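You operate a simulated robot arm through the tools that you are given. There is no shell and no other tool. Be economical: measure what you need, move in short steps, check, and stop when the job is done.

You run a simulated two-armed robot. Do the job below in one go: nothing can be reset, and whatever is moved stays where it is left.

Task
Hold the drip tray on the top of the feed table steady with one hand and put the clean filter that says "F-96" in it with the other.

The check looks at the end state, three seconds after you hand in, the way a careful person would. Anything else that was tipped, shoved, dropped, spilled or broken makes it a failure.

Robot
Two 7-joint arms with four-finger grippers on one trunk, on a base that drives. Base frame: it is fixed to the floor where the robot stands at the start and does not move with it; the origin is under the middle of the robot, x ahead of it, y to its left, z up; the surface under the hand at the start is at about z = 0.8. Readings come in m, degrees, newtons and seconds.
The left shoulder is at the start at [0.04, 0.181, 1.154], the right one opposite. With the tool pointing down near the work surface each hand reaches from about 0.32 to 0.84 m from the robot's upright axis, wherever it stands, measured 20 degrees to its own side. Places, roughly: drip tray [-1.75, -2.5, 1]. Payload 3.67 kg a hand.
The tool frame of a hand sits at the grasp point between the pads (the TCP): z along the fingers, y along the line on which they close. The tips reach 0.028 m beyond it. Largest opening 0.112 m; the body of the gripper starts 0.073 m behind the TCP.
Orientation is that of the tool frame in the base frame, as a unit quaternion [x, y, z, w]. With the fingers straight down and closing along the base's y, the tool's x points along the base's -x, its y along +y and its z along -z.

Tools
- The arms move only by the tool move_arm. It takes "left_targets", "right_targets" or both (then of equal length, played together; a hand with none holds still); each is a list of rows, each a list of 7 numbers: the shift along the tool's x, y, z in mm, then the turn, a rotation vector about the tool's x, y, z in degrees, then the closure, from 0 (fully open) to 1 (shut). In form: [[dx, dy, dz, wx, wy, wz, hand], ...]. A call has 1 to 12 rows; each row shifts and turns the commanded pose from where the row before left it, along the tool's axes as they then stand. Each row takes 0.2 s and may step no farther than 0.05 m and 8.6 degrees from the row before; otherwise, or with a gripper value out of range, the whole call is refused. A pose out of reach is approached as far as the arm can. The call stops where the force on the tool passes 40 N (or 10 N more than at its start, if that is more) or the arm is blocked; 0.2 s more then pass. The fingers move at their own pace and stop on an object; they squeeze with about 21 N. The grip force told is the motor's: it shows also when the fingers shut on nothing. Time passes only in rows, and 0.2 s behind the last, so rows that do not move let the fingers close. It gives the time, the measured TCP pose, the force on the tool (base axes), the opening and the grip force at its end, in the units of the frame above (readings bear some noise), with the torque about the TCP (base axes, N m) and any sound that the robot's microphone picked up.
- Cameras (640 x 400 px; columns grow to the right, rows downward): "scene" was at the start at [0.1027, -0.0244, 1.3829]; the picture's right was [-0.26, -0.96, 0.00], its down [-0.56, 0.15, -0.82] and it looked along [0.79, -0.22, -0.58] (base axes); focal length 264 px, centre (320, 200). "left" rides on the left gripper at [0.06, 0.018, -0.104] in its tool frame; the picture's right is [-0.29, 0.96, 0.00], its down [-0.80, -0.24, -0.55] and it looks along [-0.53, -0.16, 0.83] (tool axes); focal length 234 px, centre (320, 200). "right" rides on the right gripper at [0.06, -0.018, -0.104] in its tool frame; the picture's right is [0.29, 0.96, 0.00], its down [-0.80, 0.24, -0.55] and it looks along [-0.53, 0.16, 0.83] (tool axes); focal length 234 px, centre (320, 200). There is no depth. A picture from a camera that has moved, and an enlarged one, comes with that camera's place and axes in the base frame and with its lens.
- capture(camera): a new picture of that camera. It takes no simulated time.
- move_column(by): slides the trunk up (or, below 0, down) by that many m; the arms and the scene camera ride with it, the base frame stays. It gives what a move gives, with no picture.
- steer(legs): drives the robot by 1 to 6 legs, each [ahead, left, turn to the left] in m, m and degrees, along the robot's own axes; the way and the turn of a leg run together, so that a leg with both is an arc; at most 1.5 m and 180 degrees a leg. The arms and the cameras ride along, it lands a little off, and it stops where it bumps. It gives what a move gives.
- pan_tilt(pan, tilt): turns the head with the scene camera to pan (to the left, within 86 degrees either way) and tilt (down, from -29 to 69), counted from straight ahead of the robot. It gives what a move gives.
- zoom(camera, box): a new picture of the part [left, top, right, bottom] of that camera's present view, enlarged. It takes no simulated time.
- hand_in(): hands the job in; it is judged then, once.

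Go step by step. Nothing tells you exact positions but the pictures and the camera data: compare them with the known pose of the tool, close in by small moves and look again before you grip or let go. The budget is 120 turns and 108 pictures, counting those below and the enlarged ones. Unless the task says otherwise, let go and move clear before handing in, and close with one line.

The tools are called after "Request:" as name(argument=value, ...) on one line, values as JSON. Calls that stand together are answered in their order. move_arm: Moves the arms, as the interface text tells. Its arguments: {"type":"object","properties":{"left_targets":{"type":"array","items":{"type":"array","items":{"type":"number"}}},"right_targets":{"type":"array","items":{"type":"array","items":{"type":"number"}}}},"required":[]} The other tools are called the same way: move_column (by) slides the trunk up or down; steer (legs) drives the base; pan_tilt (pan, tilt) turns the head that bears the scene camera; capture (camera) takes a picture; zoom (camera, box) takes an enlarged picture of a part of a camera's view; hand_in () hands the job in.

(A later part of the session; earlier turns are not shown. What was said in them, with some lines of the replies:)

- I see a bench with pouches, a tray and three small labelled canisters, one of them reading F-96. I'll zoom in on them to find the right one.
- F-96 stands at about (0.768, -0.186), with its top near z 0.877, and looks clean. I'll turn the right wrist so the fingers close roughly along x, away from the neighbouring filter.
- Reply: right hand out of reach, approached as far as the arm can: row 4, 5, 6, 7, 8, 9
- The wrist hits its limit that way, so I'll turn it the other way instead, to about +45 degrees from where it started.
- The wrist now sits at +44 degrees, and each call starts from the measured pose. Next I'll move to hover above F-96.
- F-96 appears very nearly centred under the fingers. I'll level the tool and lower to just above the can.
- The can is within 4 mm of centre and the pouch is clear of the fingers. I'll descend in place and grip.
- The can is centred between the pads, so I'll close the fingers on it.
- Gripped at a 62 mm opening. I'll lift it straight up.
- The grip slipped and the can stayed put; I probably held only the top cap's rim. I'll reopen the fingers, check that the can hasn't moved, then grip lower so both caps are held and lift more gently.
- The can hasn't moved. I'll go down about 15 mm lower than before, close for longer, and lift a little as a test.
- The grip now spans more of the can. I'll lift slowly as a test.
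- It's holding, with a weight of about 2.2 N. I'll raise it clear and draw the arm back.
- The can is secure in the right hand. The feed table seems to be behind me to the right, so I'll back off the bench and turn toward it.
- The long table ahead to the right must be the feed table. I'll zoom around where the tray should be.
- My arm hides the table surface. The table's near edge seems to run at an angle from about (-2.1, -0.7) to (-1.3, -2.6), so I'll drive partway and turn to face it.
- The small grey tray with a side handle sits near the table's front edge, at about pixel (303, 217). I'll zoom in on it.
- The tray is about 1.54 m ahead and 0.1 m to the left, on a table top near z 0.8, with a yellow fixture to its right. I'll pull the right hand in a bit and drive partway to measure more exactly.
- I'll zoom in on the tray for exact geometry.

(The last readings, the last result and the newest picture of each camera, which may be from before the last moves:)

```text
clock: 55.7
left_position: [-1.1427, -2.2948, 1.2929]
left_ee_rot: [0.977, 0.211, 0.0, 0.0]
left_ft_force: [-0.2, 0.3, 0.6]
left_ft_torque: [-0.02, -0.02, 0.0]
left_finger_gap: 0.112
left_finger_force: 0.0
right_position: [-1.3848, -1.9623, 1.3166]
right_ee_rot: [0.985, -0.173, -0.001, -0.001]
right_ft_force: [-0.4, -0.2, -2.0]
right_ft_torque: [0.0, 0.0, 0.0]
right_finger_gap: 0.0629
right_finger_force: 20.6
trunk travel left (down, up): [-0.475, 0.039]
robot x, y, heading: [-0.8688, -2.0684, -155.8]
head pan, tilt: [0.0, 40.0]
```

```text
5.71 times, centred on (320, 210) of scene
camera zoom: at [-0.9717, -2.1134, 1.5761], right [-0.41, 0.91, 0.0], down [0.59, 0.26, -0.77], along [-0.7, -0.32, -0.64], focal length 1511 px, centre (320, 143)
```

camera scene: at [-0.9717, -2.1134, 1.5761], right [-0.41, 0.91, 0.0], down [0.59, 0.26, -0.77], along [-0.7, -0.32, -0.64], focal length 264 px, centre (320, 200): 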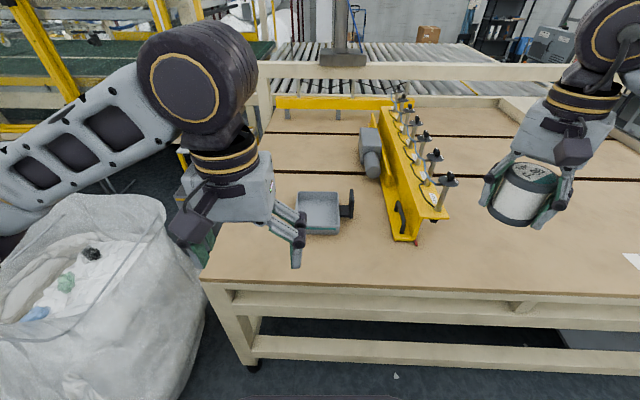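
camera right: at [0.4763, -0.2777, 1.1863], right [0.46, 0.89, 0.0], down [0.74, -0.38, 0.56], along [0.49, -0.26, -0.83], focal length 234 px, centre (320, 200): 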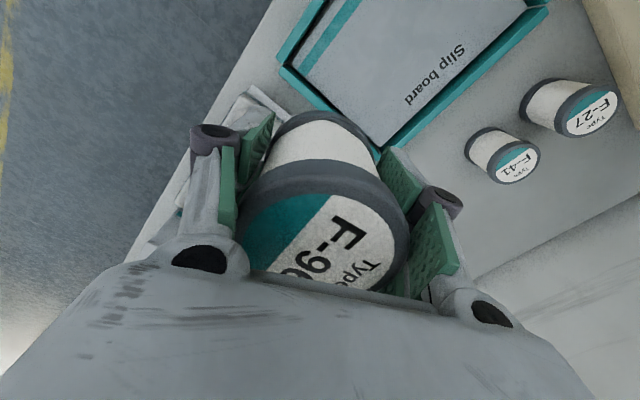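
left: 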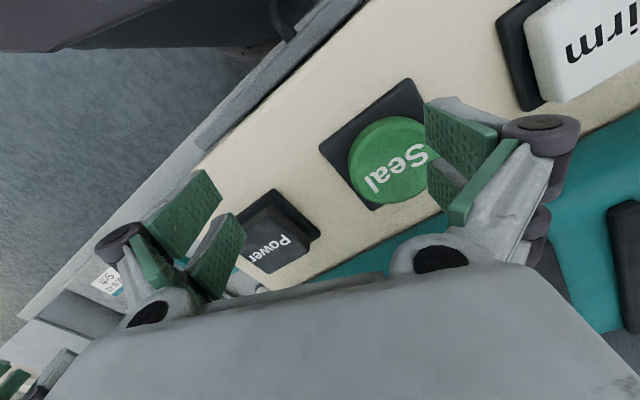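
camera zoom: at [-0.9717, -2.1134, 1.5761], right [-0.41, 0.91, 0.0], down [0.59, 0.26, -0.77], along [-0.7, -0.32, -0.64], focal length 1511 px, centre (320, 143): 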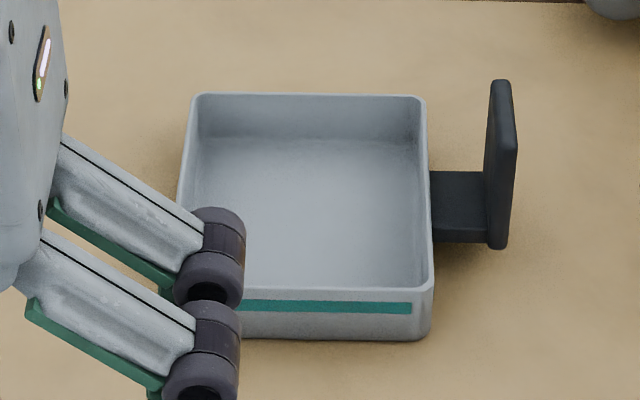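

The tray's floor is near z 0.855 and its rim near 0.897. It's about 0.167 m wide and 0.19 m deep, centred 0.876 m ahead. I'll drive 0.22 m closer.

Request:
steer(legs=[[0.22, 0, 0]])

Request:
pan_tilt(pan=0, tilt=55)

Request:
capture(camera="scene")

Request:
capture(camera="left")

```text
clock: 57.4
left_position: [-1.3327, -2.3803, 1.2949]
left_ee_rot: [0.977, 0.212, -0.001, 0.0]
left_ft_force: [0.0, -0.1, -0.8]
left_ft_torque: [0.01, 0.0, 0.0]
left_finger_gap: 0.1121
left_finger_force: 0.0
right_position: [-1.576, -2.0499, 1.3175]
right_ee_rot: [0.985, -0.174, -0.002, 0.0]
right_ft_force: [1.2, 0.1, -1.7]
right_ft_torque: [-0.03, 0.02, 0.01]
right_finger_gap: 0.0628
right_finger_force: 21.2
trunk travel left (down, up): [-0.475, 0.039]
robot x, y, heading: [-1.0635, -2.1582, -155.9]
head pan, tilt: [0.0, 40.0]
```

```text
clock: 58.2
left_position: [-1.335, -2.3825, 1.2933]
left_ee_rot: [0.977, 0.211, 0.001, 0.0]
left_ft_force: [-0.2, -0.1, -0.1]
left_ft_torque: [0.0, 0.0, 0.0]
left_finger_gap: 0.1121
left_finger_force: 0.1
right_position: [-1.5787, -2.0516, 1.3159]
right_ee_rot: [0.985, -0.173, -0.001, -0.001]
right_ft_force: [-0.3, -0.8, -2.3]
right_ft_torque: [0.0, -0.01, 0.01]
right_finger_gap: 0.0629
right_finger_force: 20.5
trunk travel left (down, up): [-0.475, 0.039]
robot x, y, heading: [-1.0638, -2.1576, -155.6]
head pan, tilt: [0.0, 55.0]
```

```text
74 pictures are left
camera scene: at [-1.154, -2.1961, 1.5554], right [-0.41, 0.91, 0.0], down [0.75, 0.34, -0.57], along [-0.52, -0.24, -0.82], focal length 264 px, centre (320, 200)
```

scene: 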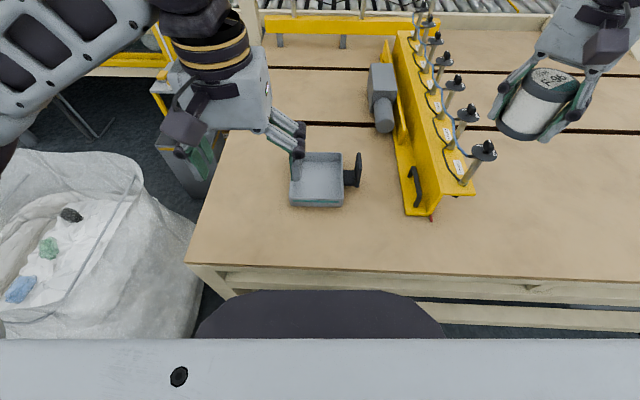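

```text
73 pictures are left
camera left: at [-1.2742, -2.3744, 1.397], right [0.13, -0.99, 0.0], down [-0.83, -0.11, 0.55], along [-0.55, -0.07, -0.83], focal length 234 px, centre (320, 200)
```

left: 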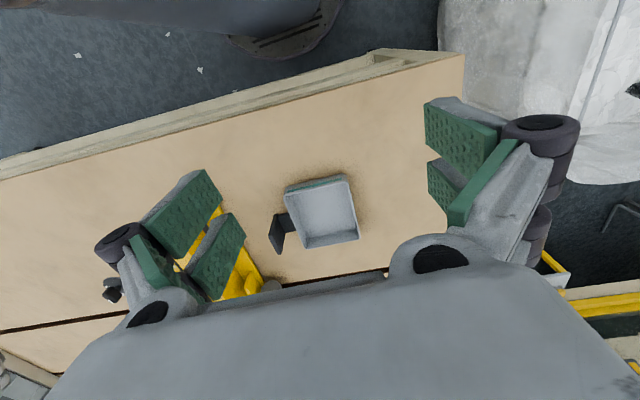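

Now the tray is directly in view. I'll zoom for its corners.

Request:
zoom(camera="scene", box=[280, 140, 376, 220])

Request:
zoom(camera="left", box=[256, 165, 376, 265])

```text
5.00 times, centred on (328, 180) of scene
camera zoom: at [-1.154, -2.1961, 1.5554], right [-0.41, 0.91, 0.0], down [0.75, 0.34, -0.57], along [-0.52, -0.24, -0.82], focal length 1322 px, centre (280, 300)
```

zoom: 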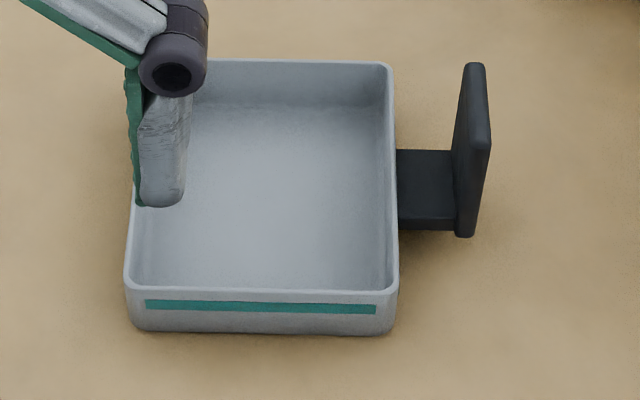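

```text
4.00 times, centred on (316, 215) of left
camera zoom: at [-1.2742, -2.3744, 1.397], right [0.13, -0.99, 0.0], down [-0.83, -0.11, 0.55], along [-0.55, -0.07, -0.83], focal length 937 px, centre (336, 140)
```

zoom: 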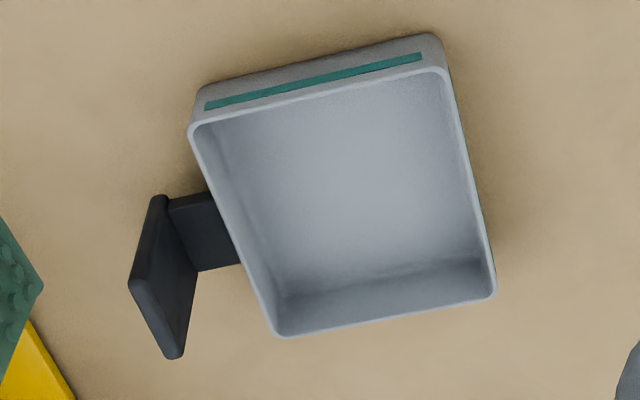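

The rim sits at z≈0.889, with its front-left corner at (-1.550, -2.479) and its front-right at (-1.611, -2.324). I'll bring the left hand above the front part of the left wall.

Request:
move_arm(left_targets=[[0, 0, 0, 0, 0, 2.4, 0], [-31.9, 0.7, 32, 0, 0, 0, 0], [-31.9, 0.7, 32, 0, 0, 0, 0], [-31.9, 0.7, 32, 0, 0, 0, 0], [-31.9, 0.7, 32, 0, 0, 0, 0], [-31.9, 0.7, 32, 0, 0, 0, 0], [-31.9, 0.7, 32, 0, 0, 0, 0], [-31.9, 0.7, 32, 0, 0, 0, 0], [-31.9, 0.7, 32, 0, 0, 0, 0], [-31.9, 0.7, 32, 0, 0, 0, 0], [0, 0, 0, 0, 0, 0, 0]])

Request:
capture(camera="left")

Request:
capture(camera="scene")

```text
clock: 60.6
left_position: [-1.5962, -2.4942, 1.0048]
left_ee_rot: [0.982, 0.191, 0.0, -0.001]
left_ft_force: [-0.1, -0.9, 0.4]
left_ft_torque: [-0.01, 0.03, -0.01]
left_finger_gap: 0.1119
left_finger_force: 0.0
right_position: [-1.5755, -2.0506, 1.3165]
right_ee_rot: [0.985, -0.172, -0.001, 0.0]
right_ft_force: [0.4, -0.2, -1.3]
right_ft_torque: [0.0, 0.0, 0.03]
right_finger_gap: 0.0628
right_finger_force: 21.4
trunk travel left (down, up): [-0.475, 0.039]
robot x, y, heading: [-1.0651, -2.1561, -155.8]
head pan, tilt: [0.0, 55.0]
```

```text
70 pictures are left
camera left: at [-1.5352, -2.4888, 1.1093], right [0.09, -1.0, 0.0], down [-0.83, -0.08, 0.55], along [-0.55, -0.05, -0.83], focal length 234 px, centre (320, 200)
```

left: 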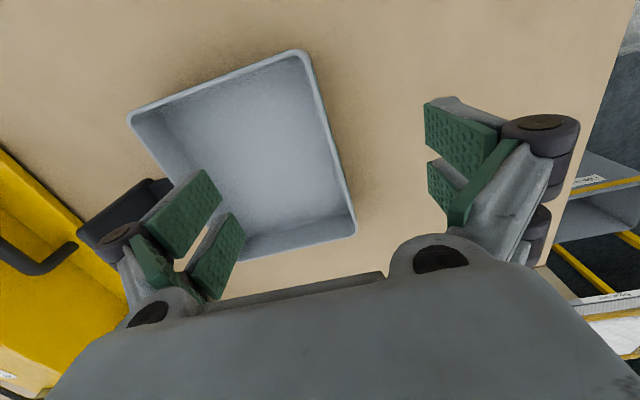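

```text
69 pictures are left
camera scene: at [-1.1518, -2.1954, 1.5555], right [-0.41, 0.91, 0.0], down [0.75, 0.34, -0.57], along [-0.52, -0.24, -0.82], focal length 264 px, centre (320, 200)
```

scene: 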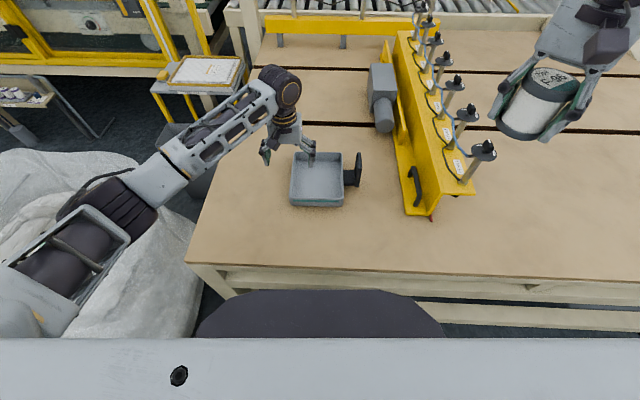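

The left wall lies right under the fingers. I'll descend most of the way and check.

Request:
move_arm(left_targets=[[0, 2, 30, 0, 0, 0, 0], [0, 0, 30, 0, 0, 0, 0], [0, 0, 25, 0, 0, 0, 0], [0, 0, 17, 0, 0, 0, 0], [0, 0, 0, 0, 0, 0, 0]])

Request:
capture(camera="left")

Request:
zoom(camera="scene", box=[250, 120, 378, 220])

```text
clock: 61.8
left_position: [-1.5975, -2.4971, 0.9021]
left_ee_rot: [0.982, 0.19, 0.0, 0.0]
left_ft_force: [0.4, 0.5, -0.9]
left_ft_torque: [0.02, 0.03, -0.02]
left_finger_gap: 0.1118
left_finger_force: 0.1
right_position: [-1.5773, -2.05, 1.3165]
right_ee_rot: [0.985, -0.172, -0.001, 0.0]
right_ft_force: [0.0, -0.1, -1.7]
right_ft_torque: [0.0, -0.01, 0.02]
right_finger_gap: 0.0631
right_finger_force: 21.3
trunk travel left (down, up): [-0.475, 0.039]
robot x, y, heading: [-1.063, -2.1556, -155.5]
head pan, tilt: [0.0, 55.0]
```

```text
68 pictures are left
camera left: at [-1.5363, -2.4919, 1.0063], right [0.09, -1.0, 0.0], down [-0.83, -0.08, 0.55], along [-0.55, -0.05, -0.83], focal length 234 px, centre (320, 200)
```

left: 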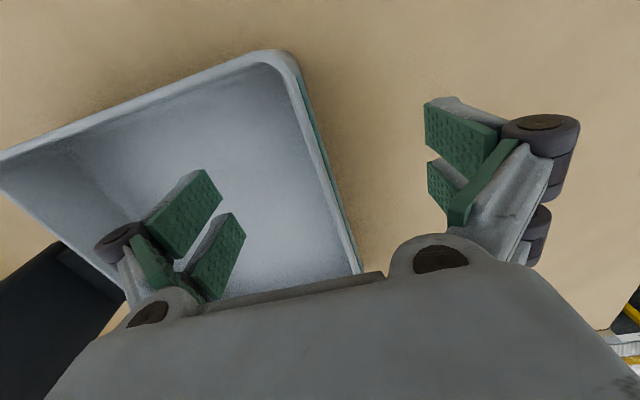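

```text
4.00 times, centred on (314, 170) of scene
camera zoom: at [-1.1522, -2.1954, 1.5555], right [-0.41, 0.91, 0.0], down [0.75, 0.34, -0.57], along [-0.52, -0.24, -0.82], focal length 1058 px, centre (344, 320)
```

zoom: 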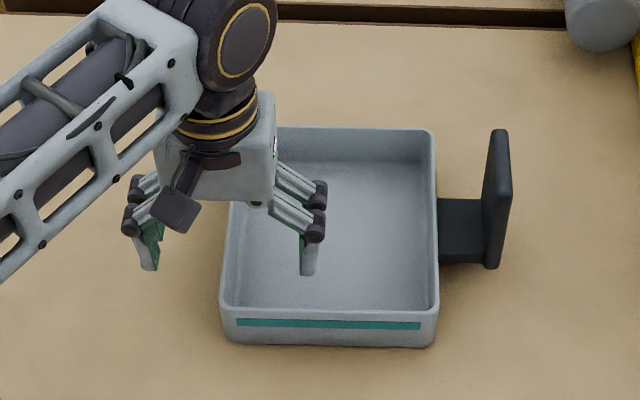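

The wall is about 5 mm further out than the finger centre. I'll correct that, go down 13 mm, and half-close before checking again.

Request:
move_arm(left_targets=[[-1, 5, 0, 0, 0, 0, 0.3], [0, 0, 8, 0, 0, 0, 0.6], [0, 0, 6, 0, 0, 0, 0.75], [0, 0, 0, 0, 0, 0, 0.75]])

Request:
capture(camera="left")

Request:
zoom(camera="scene", box=[250, 120, 378, 220])

```text
clock: 62.8
left_position: [-1.5973, -2.5017, 0.8885]
left_ee_rot: [0.982, 0.191, 0.0, 0.0]
left_ft_force: [-0.2, 0.8, 1.1]
left_ft_torque: [-0.02, 0.0, 0.01]
left_finger_gap: 0.0281
left_finger_force: 0.1
right_position: [-1.5763, -2.0501, 1.3172]
right_ee_rot: [0.985, -0.172, -0.001, -0.001]
right_ft_force: [-0.2, 0.2, -2.0]
right_ft_torque: [0.03, 0.0, -0.04]
right_finger_gap: 0.0629
right_finger_force: 20.7
trunk travel left (down, up): [-0.475, 0.039]
robot x, y, heading: [-1.0665, -2.1577, -155.7]
head pan, tilt: [0.0, 55.0]
```

```text
66 pictures are left
camera left: at [-1.5352, -2.4966, 0.993], right [0.09, -1.0, 0.0], down [-0.83, -0.08, 0.55], along [-0.55, -0.05, -0.83], focal length 234 px, centre (320, 200)
```

left: 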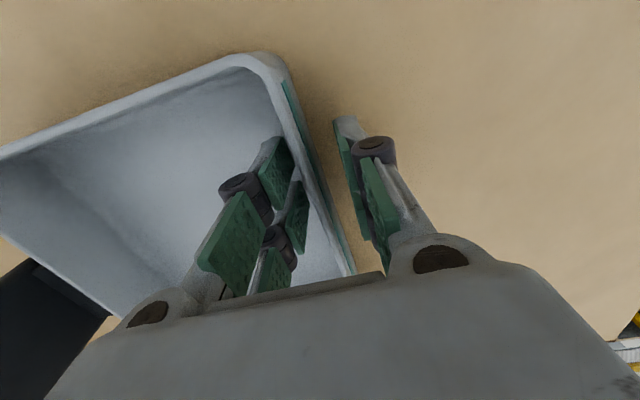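

```text
4.00 times, centred on (314, 170) of scene
camera zoom: at [-1.1524, -2.1956, 1.5555], right [-0.41, 0.91, 0.0], down [0.75, 0.34, -0.57], along [-0.52, -0.24, -0.82], focal length 1058 px, centre (344, 320)
```

zoom: 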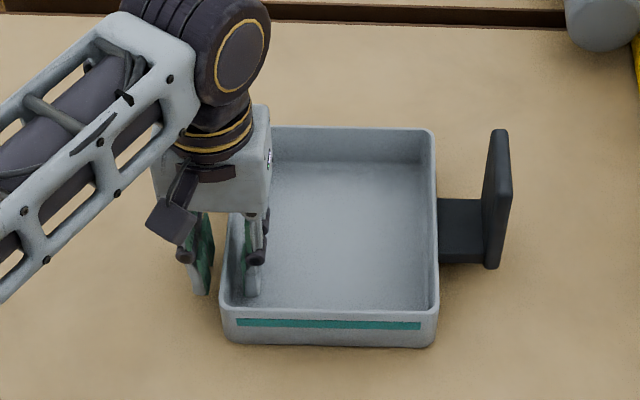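

The wall is now slightly to the inner side of centre. I'll shift 4 mm inward and close.

Request:
move_arm(left_targets=[[0, -4, 0, 0, 0, 0, 0.75], [0, 0, 0, 0, 0, 0, 0.85], [0, 0, 0, 0, 0, 0, 0.92], [0, 0, 0, 0, 0, 0, 1], [0, 0, 0, 0, 0, 0, 1]])

Request:
capture(camera="left")

Request:
zoom(camera="scene", box=[250, 120, 378, 220])

```text
clock: 64.0
left_position: [-1.5989, -2.4971, 0.8896]
left_ee_rot: [0.982, 0.191, 0.0, 0.0]
left_ft_force: [0.6, -0.1, 0.4]
left_ft_torque: [-0.11, 0.19, 0.0]
left_finger_gap: 0.0061
left_finger_force: 21.0
right_position: [-1.5757, -2.0497, 1.3168]
right_ee_rot: [0.985, -0.172, -0.001, -0.001]
right_ft_force: [0.5, -0.6, -1.5]
right_ft_torque: [0.01, -0.04, -0.04]
right_finger_gap: 0.0628
right_finger_force: 21.0
trunk travel left (down, up): [-0.475, 0.039]
robot x, y, heading: [-1.0642, -2.1572, -155.6]
head pan, tilt: [0.0, 55.0]
```

```text
64 pictures are left
camera left: at [-1.5367, -2.493, 0.9935], right [0.09, -1.0, 0.0], down [-0.83, -0.08, 0.55], along [-0.55, -0.05, -0.83], focal length 234 px, centre (320, 200)
```

left: 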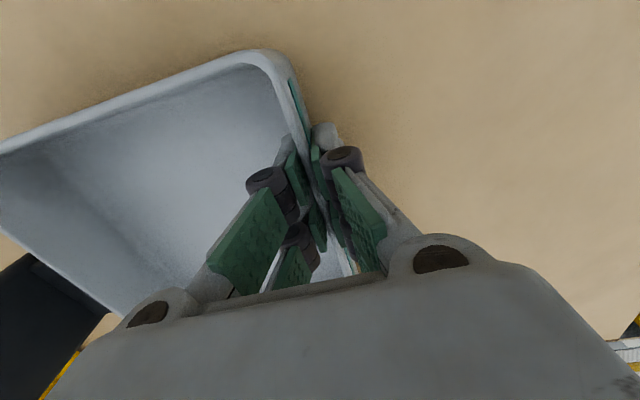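

```text
4.00 times, centred on (314, 170) of scene
camera zoom: at [-1.1524, -2.1955, 1.5554], right [-0.41, 0.91, 0.0], down [0.75, 0.34, -0.57], along [-0.52, -0.24, -0.82], focal length 1058 px, centre (344, 320)
```

zoom: 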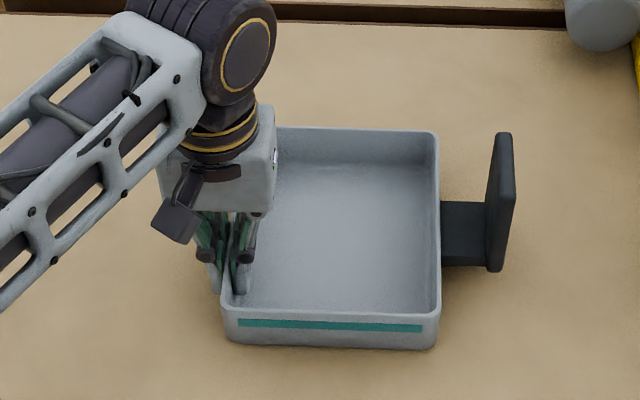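

The left hand now holds the tray wall firmly, at a 6 mm gap. Next I'll rotate the right wrist up high so its camera and body stay clear of the left hand.

Request:
move_arm(right_targets=[[0, 0, 0, 0, 0, -8.5, 1], [0, 0, 0, 0, 0, -8.5, 1], [0, 0, 0, 0, 0, -8.5, 1], [0, 0, 0, 0, 0, -8.5, 1], [0, 0, 0, 0, 0, -8.5, 1], [0, 0, 0, 0, 0, -8.5, 1], [0, 0, 0, 0, 0, -6, 1], [0, 0, 0, 0, 0, 0, 1]])

Request:
capture(camera="scene")

```text
clock: 65.8
left_position: [-1.5991, -2.4983, 0.8891]
left_ee_rot: [0.982, 0.191, 0.0, 0.0]
left_ft_force: [0.8, -0.5, -0.1]
left_ft_torque: [0.03, -0.07, 0.01]
left_finger_gap: 0.0063
left_finger_force: 21.3
right_position: [-1.5754, -2.0514, 1.3171]
right_ee_rot: [0.948, 0.319, -0.001, -0.001]
right_ft_force: [0.0, 0.3, -1.5]
right_ft_torque: [0.03, 0.0, -0.02]
right_finger_gap: 0.0628
right_finger_force: 21.0
trunk travel left (down, up): [-0.475, 0.039]
robot x, y, heading: [-1.0636, -2.1608, -155.8]
head pan, tilt: [0.0, 55.0]
```

```text
62 pictures are left
camera scene: at [-1.1525, -2.1955, 1.5554], right [-0.41, 0.91, 0.0], down [0.75, 0.34, -0.57], along [-0.52, -0.24, -0.82], focal length 264 px, centre (320, 200)
```

scene: 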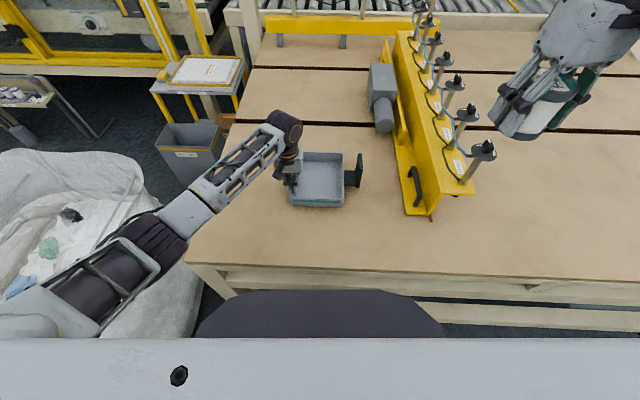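

The wrist is turned. I'll carry the can over the tray at height, then check.

Request:
move_arm(right_targets=[[-17, 11.6, 0, 0, 0, 0, 1], [-34, 23.1, 0, 0, 0, 0, 1], [-34, 23.1, 0, 0, 0, 0, 1], [-34, 23.1, 0, 0, 0, 0, 1], [-34, 23.1, 0, 0, 0, 0, 1], [-34, 23.1, 0, 0, 0, 0, 1], [-34, 23.1, 0, 0, 0, 0, 1], [-34, 23.1, 0, 0, 0, 0, 1], [-34, 23.1, 0, 0, 0, 0, 1], [-34, 23.1, 0, 0, 0, 0, 1], [-18, 11.8, 0, 0, 0, 0, 1], [0, 0, 0, 0, 0, 0, 1]])

Request:
capture(camera="scene")

Request:
capture(camera="right")

```text
clock: 68.4
left_position: [-1.5988, -2.4981, 0.8889]
left_ee_rot: [0.982, 0.191, 0.0, 0.001]
left_ft_force: [0.0, 0.0, 0.6]
left_ft_torque: [-0.03, -0.01, 0.06]
left_finger_gap: 0.0058
left_finger_force: 21.3
right_position: [-1.7091, -2.44, 1.3197]
right_ee_rot: [0.948, 0.319, -0.002, 0.0]
right_ft_force: [-0.4, 0.5, -1.7]
right_ft_torque: [0.0, -0.01, 0.02]
right_finger_gap: 0.063
right_finger_force: 20.7
trunk travel left (down, up): [-0.475, 0.039]
robot x, y, heading: [-1.0653, -2.1529, -155.6]
head pan, tilt: [0.0, 55.0]
```

```text
61 pictures are left
camera scene: at [-1.1529, -2.1948, 1.5554], right [-0.41, 0.91, 0.0], down [0.75, 0.34, -0.57], along [-0.52, -0.24, -0.82], focal length 264 px, centre (320, 200)
```

scene: 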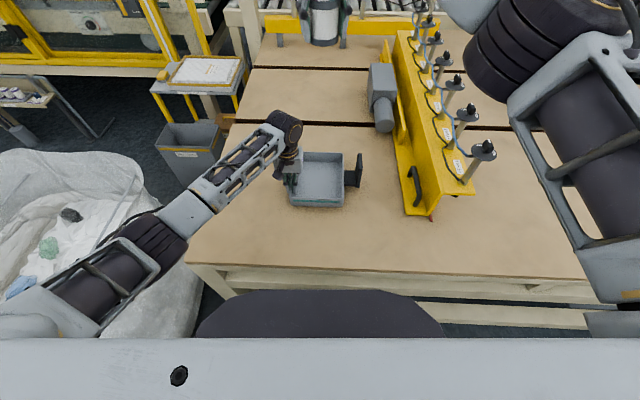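

```text
60 pictures are left
camera right: at [-1.6718, -2.3886, 1.4236], right [0.81, -0.59, 0.0], down [-0.49, -0.67, 0.55], along [-0.33, -0.45, -0.83], focal length 234 px, centre (320, 200)
```

right: 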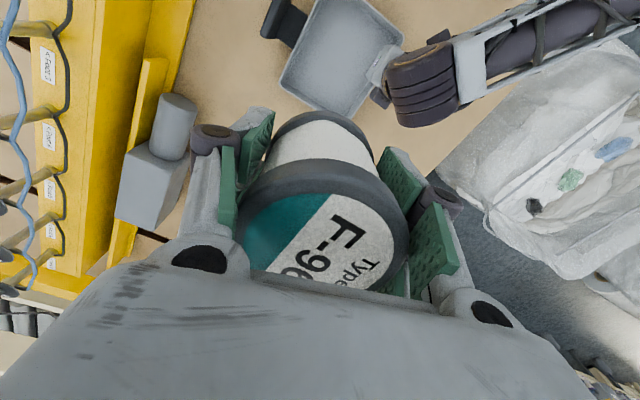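

The can is above the tray. I'll lower it in stages, watching that the elbow stays clear of the fixture's pins.

Request:
move_arm(right_targets=[[0, 0, 15, 0, 0, 0, 1], [0, 0, 30, 0, 0, 0, 1], [0, 0, 30, 0, 0, 0, 1], [0, 0, 30, 0, 0, 0, 1], [0, 0, 30, 0, 0, 0, 1], [0, 0, 30, 0, 0, 0, 1], [0, 0, 15, 0, 0, 0, 1], [0, 0, 0, 0, 0, 0, 1]])

Request:
capture(camera="scene")

Request:
capture(camera="right")

```text
clock: 70.2
left_position: [-1.5986, -2.4984, 0.8895]
left_ee_rot: [0.982, 0.19, 0.001, 0.001]
left_ft_force: [-0.2, -0.6, 0.2]
left_ft_torque: [0.01, -0.01, 0.08]
left_finger_gap: 0.0061
left_finger_force: 21.1
right_position: [-1.7101, -2.4426, 1.1351]
right_ee_rot: [0.948, 0.318, 0.0, 0.0]
right_ft_force: [0.3, 0.1, -1.8]
right_ft_torque: [0.0, -0.02, 0.03]
right_finger_gap: 0.0627
right_finger_force: 21.1
trunk travel left (down, up): [-0.475, 0.039]
robot x, y, heading: [-1.0691, -2.1555, -155.5]
head pan, tilt: [0.0, 55.0]
```

```text
59 pictures are left
camera scene: at [-1.1527, -2.1957, 1.5554], right [-0.41, 0.91, 0.0], down [0.75, 0.34, -0.57], along [-0.52, -0.24, -0.82], focal length 264 px, centre (320, 200)
```

scene: 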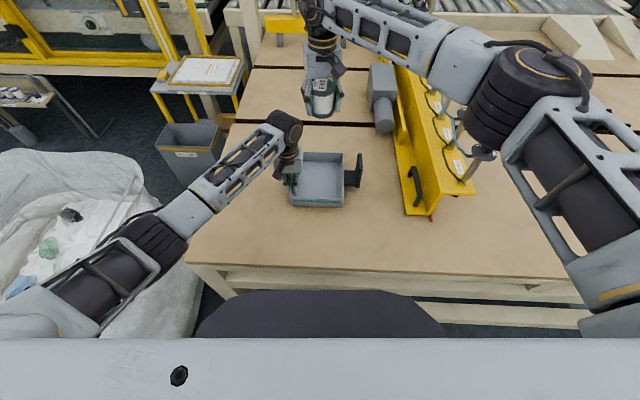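

```text
58 pictures are left
camera right: at [-1.6721, -2.3915, 1.2395], right [0.81, -0.59, 0.0], down [-0.49, -0.67, 0.55], along [-0.33, -0.45, -0.83], focal length 234 px, centre (320, 200)
```

right: 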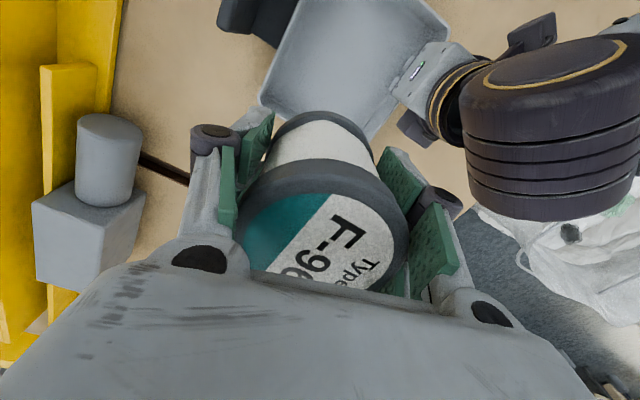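

The elbow is well above the pins and the can's path looks clear. I'll lower to about 40 mm above the final height.

Request:
move_arm(right_targets=[[0, 0, 15, 0, 0, 0, 1], [0, 0, 25, 0, 0, 0, 1], [0, 0, 25, 0, 0, 0, 1], [0, 0, 25, 0, 0, 0, 1], [0, 0, 25, 0, 0, 0, 1], [0, 0, 25, 0, 0, 0, 1], [0, 0, 15, 0, 0, 0, 1], [0, 0, 0, 0, 0, 0, 1]])

Request:
capture(camera="scene")

Request:
capture(camera="right")

Request:
capture(camera="left")

```text
clock: 72.0
left_position: [-1.5997, -2.4985, 0.8895]
left_ee_rot: [0.982, 0.191, 0.0, 0.0]
left_ft_force: [1.0, -0.8, -0.3]
left_ft_torque: [-0.04, 0.02, 0.03]
left_finger_gap: 0.0061
left_finger_force: 21.5
right_position: [-1.711, -2.4409, 0.9808]
right_ee_rot: [0.948, 0.319, 0.0, -0.001]
right_ft_force: [0.7, -0.4, -1.1]
right_ft_torque: [0.0, -0.02, 0.0]
right_finger_gap: 0.0629
right_finger_force: 21.0
trunk travel left (down, up): [-0.475, 0.039]
robot x, y, heading: [-1.0657, -2.1589, -155.6]
head pan, tilt: [0.0, 55.0]
```

```text
57 pictures are left
camera scene: at [-1.1527, -2.1957, 1.5554], right [-0.41, 0.91, 0.0], down [0.75, 0.34, -0.57], along [-0.52, -0.24, -0.82], focal length 264 px, centre (320, 200)
```

scene: 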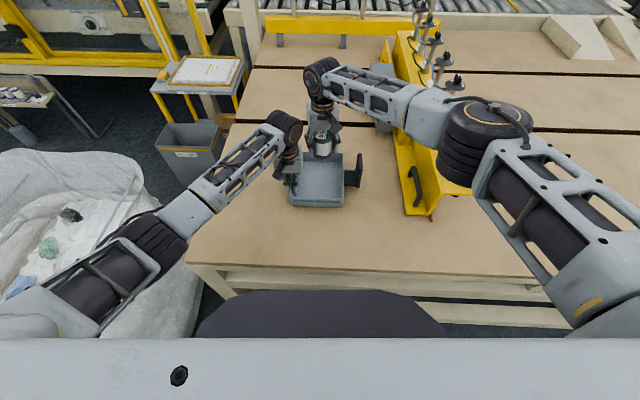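

```text
56 pictures are left
camera right: at [-1.6729, -2.3899, 1.0846], right [0.81, -0.59, 0.0], down [-0.49, -0.67, 0.55], along [-0.33, -0.45, -0.83], focal length 234 px, centre (320, 200)
```

right: 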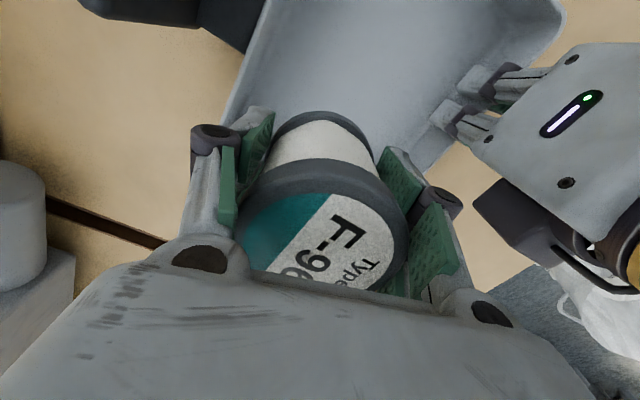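

```text
55 pictures are left
camera left: at [-1.5369, -2.4931, 0.9934], right [0.09, -1.0, 0.0], down [-0.83, -0.08, 0.55], along [-0.55, -0.05, -0.83], focal length 234 px, centre (320, 200)
```

left: 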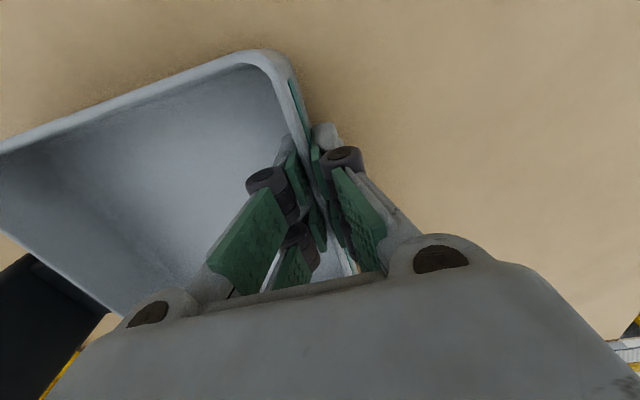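

I'll check clearance to the tray's back and right walls.

Request:
zoom(camera="scene", box=[266, 90, 394, 220])

```text
3.08 times, centred on (330, 155) of scene
camera zoom: at [-1.1527, -2.1957, 1.5554], right [-0.41, 0.91, 0.0], down [0.75, 0.34, -0.57], along [-0.52, -0.24, -0.82], focal length 814 px, centre (289, 338)
```

zoom: 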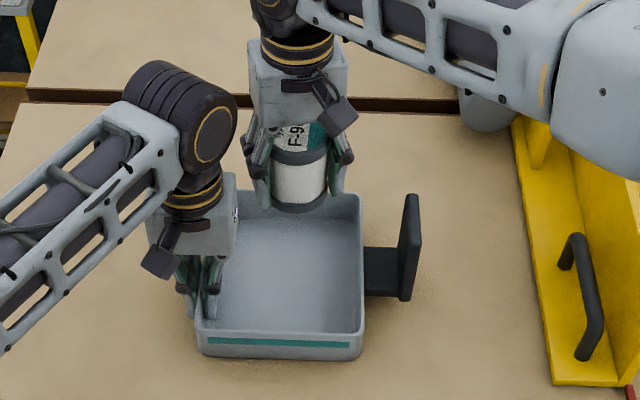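

Clearances look fine. I'll shift 4 mm left and lower to just above the tray floor.

Request:
move_arm(right_targets=[[0, 4, 15, 0, 0, 0, 1], [0, 0, 20, 0, 0, 0, 1], [0, 0, 20, 0, 0, 0, 1], [0, 0, 15, 0, 0, 0, 1], [0, 0, 8, 0, 0, 0, 1], [0, 0, 3, 0, 0, 0, 1], [0, 0, 0, 0, 0, 0, 1]])

Request:
zoom(camera="scene", box=[266, 110, 394, 210])

Request:
capture(camera="right")

```text
clock: 73.6
left_position: [-1.599, -2.4985, 0.8897]
left_ee_rot: [0.982, 0.191, 0.0, 0.0]
left_ft_force: [-0.5, -0.5, -0.6]
left_ft_torque: [0.0, -0.01, 0.0]
left_finger_gap: 0.006
left_finger_force: 20.9
right_position: [-1.7076, -2.4428, 0.8994]
right_ee_rot: [0.948, 0.319, 0.0, -0.001]
right_ft_force: [-0.3, 0.0, -1.8]
right_ft_torque: [-0.03, -0.01, -0.01]
right_finger_gap: 0.0629
right_finger_force: 20.8
trunk travel left (down, up): [-0.475, 0.039]
robot x, y, heading: [-1.0649, -2.1578, -155.6]
head pan, tilt: [0.0, 55.0]
```

```text
4.00 times, centred on (330, 160) of scene
camera zoom: at [-1.1527, -2.1957, 1.5554], right [-0.41, 0.91, 0.0], down [0.75, 0.34, -0.57], along [-0.52, -0.24, -0.82], focal length 1058 px, centre (280, 360)
```

zoom: 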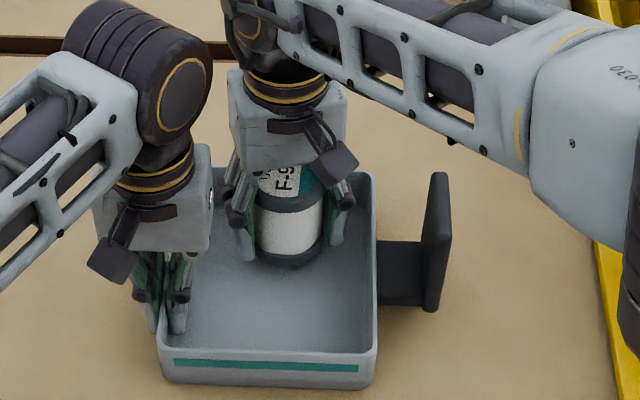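

```text
52 pictures are left
camera right: at [-1.67, -2.3911, 1.0035], right [0.81, -0.59, 0.0], down [-0.49, -0.67, 0.55], along [-0.33, -0.45, -0.83], focal length 234 px, centre (320, 200)
```

right: 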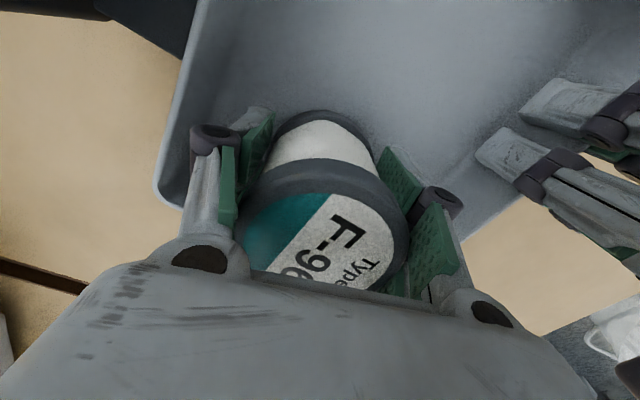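

The can is inside the tray, just above the floor. I'll lower in small steps until I feel contact.

Request:
move_arm(right_targets=[[0, 0, 2, 0, 0, 0, 1], [0, 0, 2, 0, 0, 0, 1], [0, 0, 1, 0, 0, 0, 1], [0, 0, 0, 0, 0, 0, 1]])

```text
clock: 74.6
left_position: [-1.6, -2.4975, 0.8894]
left_ee_rot: [0.982, 0.191, 0.0, 0.001]
left_ft_force: [0.3, 0.2, 0.4]
left_ft_torque: [0.01, 0.01, 0.03]
left_finger_gap: 0.006
left_finger_force: 21.6
right_position: [-1.7076, -2.4437, 0.894]
right_ee_rot: [0.948, 0.318, 0.0, -0.001]
right_ft_force: [0.1, 0.3, -1.2]
right_ft_torque: [0.02, -0.01, -0.03]
right_finger_gap: 0.0631
right_finger_force: 20.7
trunk travel left (down, up): [-0.475, 0.039]
robot x, y, heading: [-1.0704, -2.154, -155.5]
head pan, tilt: [0.0, 55.0]
```

Request:
move_arm(right_targets=[[0, 0, 2, 0, 0, 0, 1], [0, 0, 2, 0, 0, 0, 1], [0, 0, 0, 0, 0, 0, 1]])

```text
clock: 75.4
left_position: [-1.5989, -2.4978, 0.8892]
left_ee_rot: [0.982, 0.191, -0.001, -0.001]
left_ft_force: [-0.9, 0.2, -0.4]
left_ft_torque: [0.0, -0.04, 0.01]
left_finger_gap: 0.006
left_finger_force: 21.6
right_position: [-1.707, -2.4434, 0.8913]
right_ee_rot: [0.948, 0.32, 0.0, -0.001]
right_ft_force: [0.0, -0.5, -2.7]
right_ft_torque: [-0.02, -0.01, 0.02]
right_finger_gap: 0.0629
right_finger_force: 20.4
trunk travel left (down, up): [-0.475, 0.039]
robot x, y, heading: [-1.0623, -2.1568, -155.8]
head pan, tilt: [0.0, 55.0]
```

No contact yet, so I'll keep lowering in 2 mm steps.

Request:
move_arm(right_targets=[[0, 0, 2, 0, 0, 0, 1], [0, 0, 2, 0, 0, 0, 1], [0, 0, 0, 0, 0, 0, 1]])

Request:
zoom(camera="scene", box=[296, 130, 376, 190])

```text
clock: 76.2
left_position: [-1.598, -2.4977, 0.8894]
left_ee_rot: [0.982, 0.191, 0.0, 0.0]
left_ft_force: [-2.8, -1.6, -2.1]
left_ft_torque: [0.12, -0.12, 0.19]
left_finger_gap: 0.006
left_finger_force: 21.3
right_position: [-1.7088, -2.4429, 0.8892]
right_ee_rot: [0.948, 0.318, -0.001, 0.0]
right_ft_force: [0.8, -0.6, 7.9]
right_ft_torque: [-0.06, 0.05, 0.0]
right_finger_gap: 0.0628
right_finger_force: 21.1
trunk travel left (down, up): [-0.475, 0.039]
robot x, y, heading: [-1.0653, -2.1528, -155.6]
head pan, tilt: [0.0, 55.0]
```

```text
6.67 times, centred on (336, 160) of scene
camera zoom: at [-1.1523, -2.1955, 1.5555], right [-0.41, 0.91, 0.0], down [0.75, 0.34, -0.57], along [-0.52, -0.24, -0.82], focal length 1763 px, centre (213, 467)
```

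zoom: 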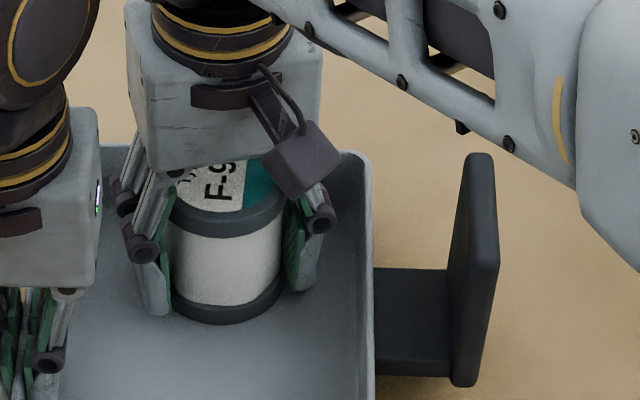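

The can has touched down, with about 8 N upward on the hand. I'll open the fingers just enough to release it.

Request:
move_arm(right_targets=[[0, 0, -1, 0, 0, 0, 0.42], [0, 0, 0, 0, 0, 0, 0.36], [0, 0, 0, 0, 0, 0, 0.3], [0, 0, 0, 0, 0, 0, 0.26], [0, 0, 0, 0, 0, 0, 0.26]])

Request:
capture(camera="right")

Request:
zoom(camera="scene", box=[296, 130, 376, 190])

```text
clock: 77.4
left_position: [-1.5999, -2.4992, 0.889]
left_ee_rot: [0.982, 0.19, 0.0, -0.001]
left_ft_force: [1.0, -0.5, 0.3]
left_ft_torque: [-0.01, 0.02, 0.02]
left_finger_gap: 0.0058
left_finger_force: 20.5
right_position: [-1.7068, -2.444, 0.8885]
right_ee_rot: [0.948, 0.319, 0.0, -0.001]
right_ft_force: [-0.2, -0.4, 0.0]
right_ft_torque: [0.0, -0.03, 0.0]
right_finger_gap: 0.0828
right_finger_force: 0.0
trunk travel left (down, up): [-0.475, 0.039]
robot x, y, heading: [-1.0668, -2.1489, -155.7]
head pan, tilt: [0.0, 55.0]
```

```text
50 pictures are left
camera right: at [-1.6696, -2.3925, 0.9916], right [0.81, -0.59, 0.0], down [-0.49, -0.67, 0.55], along [-0.33, -0.45, -0.83], focal length 234 px, centre (320, 200)
```

right: 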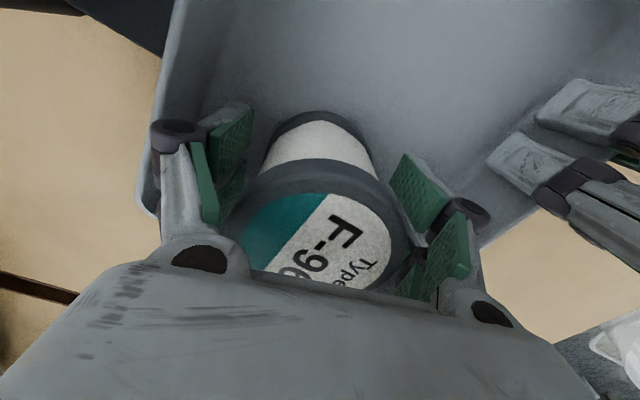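

```text
6.67 times, centred on (336, 160) of scene
camera zoom: at [-1.1524, -2.1958, 1.5554], right [-0.41, 0.91, 0.0], down [0.75, 0.34, -0.57], along [-0.52, -0.24, -0.82], focal length 1763 px, centre (213, 467)
```

zoom: 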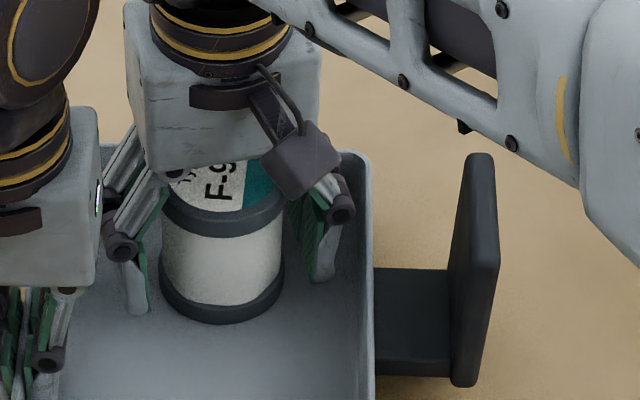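

Released, and the can stands free. I'll raise the right hand straight up.

Request:
move_arm(right_targets=[[0, 0, -8, 0, 0, 0, 0.26], [0, 0, -15, 0, 0, 0, 0.26], [0, 0, -25, 0, 0, 0, 0.26], [0, 0, -30, 0, 0, 0, 0.26], [0, 0, -35, 0, 0, 0, 0.26], [0, 0, -40, 0, 0, 0, 0.26], [0, 0, -40, 0, 0, 0, 0.26], [0, 0, -40, 0, 0, 0, 0.26], [0, 0, -40, 0, 0, 0, 0.26], [0, 0, -40, 0, 0, 0, 0.26], [0, 0, -40, 0, 0, 0, 0.26], [0, 0, -30, 0, 0, 0, 0.26]])

Request:
capture(camera="scene")

Request:
zoom(camera="scene", box=[266, 130, 378, 220])

```text
clock: 80.0
left_position: [-1.5976, -2.4994, 0.889]
left_ee_rot: [0.981, 0.192, 0.0, 0.0]
left_ft_force: [-0.4, 0.1, 0.4]
left_ft_torque: [0.08, -0.09, 0.14]
left_finger_gap: 0.0063
left_finger_force: 21.2
right_position: [-1.7037, -2.4444, 1.2701]
right_ee_rot: [0.948, 0.319, -0.001, -0.001]
right_ft_force: [-0.4, 0.0, 0.2]
right_ft_torque: [-0.03, 0.0, -0.01]
right_finger_gap: 0.0831
right_finger_force: 0.2
trunk travel left (down, up): [-0.475, 0.039]
robot x, y, heading: [-1.0648, -2.1533, -155.6]
head pan, tilt: [0.0, 55.0]
```

```text
48 pictures are left
camera scene: at [-1.152, -2.1958, 1.5555], right [-0.41, 0.91, 0.0], down [0.75, 0.34, -0.57], along [-0.52, -0.24, -0.82], focal length 264 px, centre (320, 200)
```

scene: 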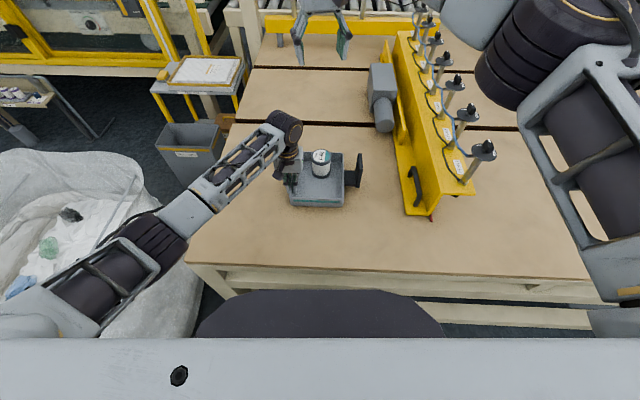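

```text
4.44 times, centred on (322, 175) of scene
camera zoom: at [-1.152, -2.1958, 1.5555], right [-0.41, 0.91, 0.0], down [0.75, 0.34, -0.57], along [-0.52, -0.24, -0.82], focal length 1175 px, centre (311, 311)
```

zoom: 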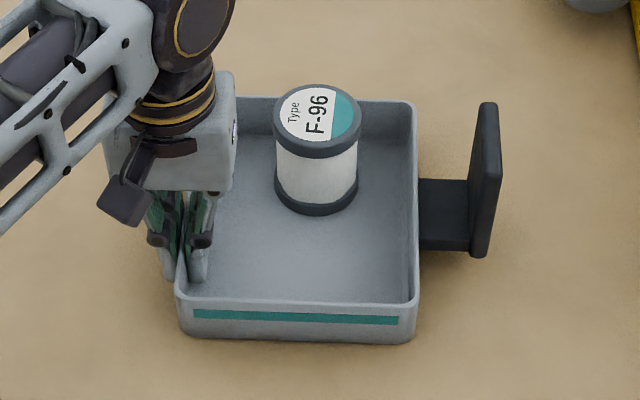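

F-96 stands upright in the tray. Now I'll open the left hand and lift it clear.

Request:
move_arm(left_targets=[[0, 0, 0, 0, 0, 0, 0.9], [0, 0, 0, 0, 0, 0, 0.8], [0, 0, 0, 0, 0, 0, 0.7], [0, 0, 0, 0, 0, 0, 0.7], [0, 0, -8, 0, 0, 0, 0.7], [0, 0, -15, 0, 0, 0, 0.7], [0, 0, -25, 0, 0, 0, 0.7], [10, 0, -30, 0, 0, 0, 0.7], [15, 0, -35, 0, 0, 0, 0.7], [20, 0, -35, 0, 0, 0, 0.7], [20, 0, -30, 0, 0, 0, 0.7], [0, 0, 0, 0, 0, 0, 0.7]])

Request:
capture(camera="scene")

Request:
zoom(camera="scene", box=[266, 130, 378, 220])

```text
clock: 82.6
left_position: [-1.5395, -2.4758, 1.0681]
left_ee_rot: [0.982, 0.191, 0.001, -0.001]
left_ft_force: [0.6, 0.0, 0.3]
left_ft_torque: [-0.02, -0.01, 0.02]
left_finger_gap: 0.0338
left_finger_force: 0.0
right_position: [-1.7041, -2.444, 1.2703]
right_ee_rot: [0.948, 0.32, -0.001, 0.0]
right_ft_force: [0.2, 0.6, 0.3]
right_ft_torque: [0.02, -0.01, 0.02]
right_finger_gap: 0.0826
right_finger_force: 0.1
trunk travel left (down, up): [-0.475, 0.039]
robot x, y, heading: [-1.0685, -2.156, -155.8]
head pan, tilt: [0.0, 55.0]
```

```text
46 pictures are left
camera scene: at [-1.1529, -2.1951, 1.5554], right [-0.41, 0.91, 0.0], down [0.75, 0.34, -0.57], along [-0.52, -0.24, -0.82], focal length 264 px, centre (320, 200)
```

scene: 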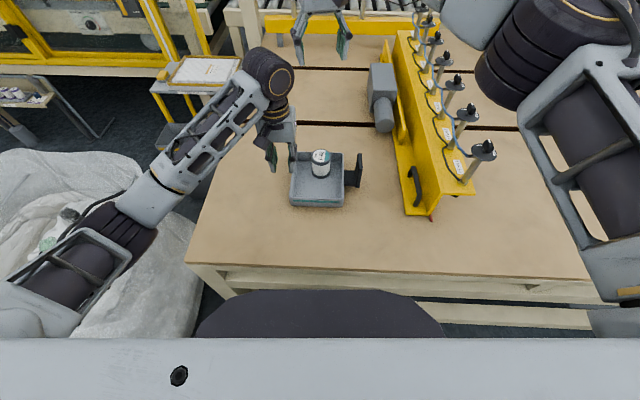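

```text
4.44 times, centred on (322, 175) of scene
camera zoom: at [-1.1529, -2.1951, 1.5554], right [-0.41, 0.91, 0.0], down [0.75, 0.34, -0.57], along [-0.52, -0.24, -0.82], focal length 1175 px, centre (311, 311)
```

zoom: 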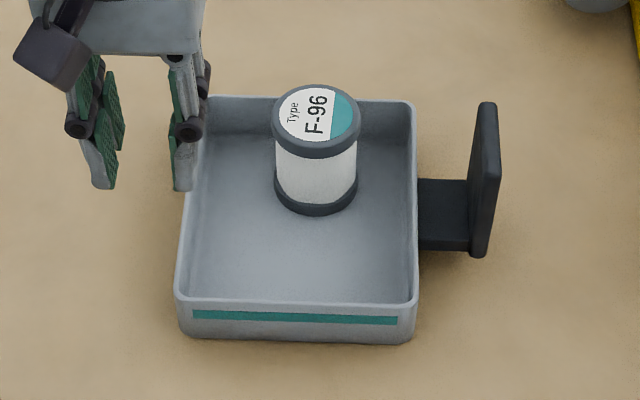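

The tray sits flat with F-96 upright in it, and both hands are clear, so I'm handing in.

Request:
hand_in()

```text
The job is handed in.
```

The clean F-96 filter now stands upright in the drip tray on the feed table; the left hand held the tray's wall while the right hand set the filter down. My first grip on the filter slipped at the bench, but it stayed standing and nothing was knocked over or dropped.
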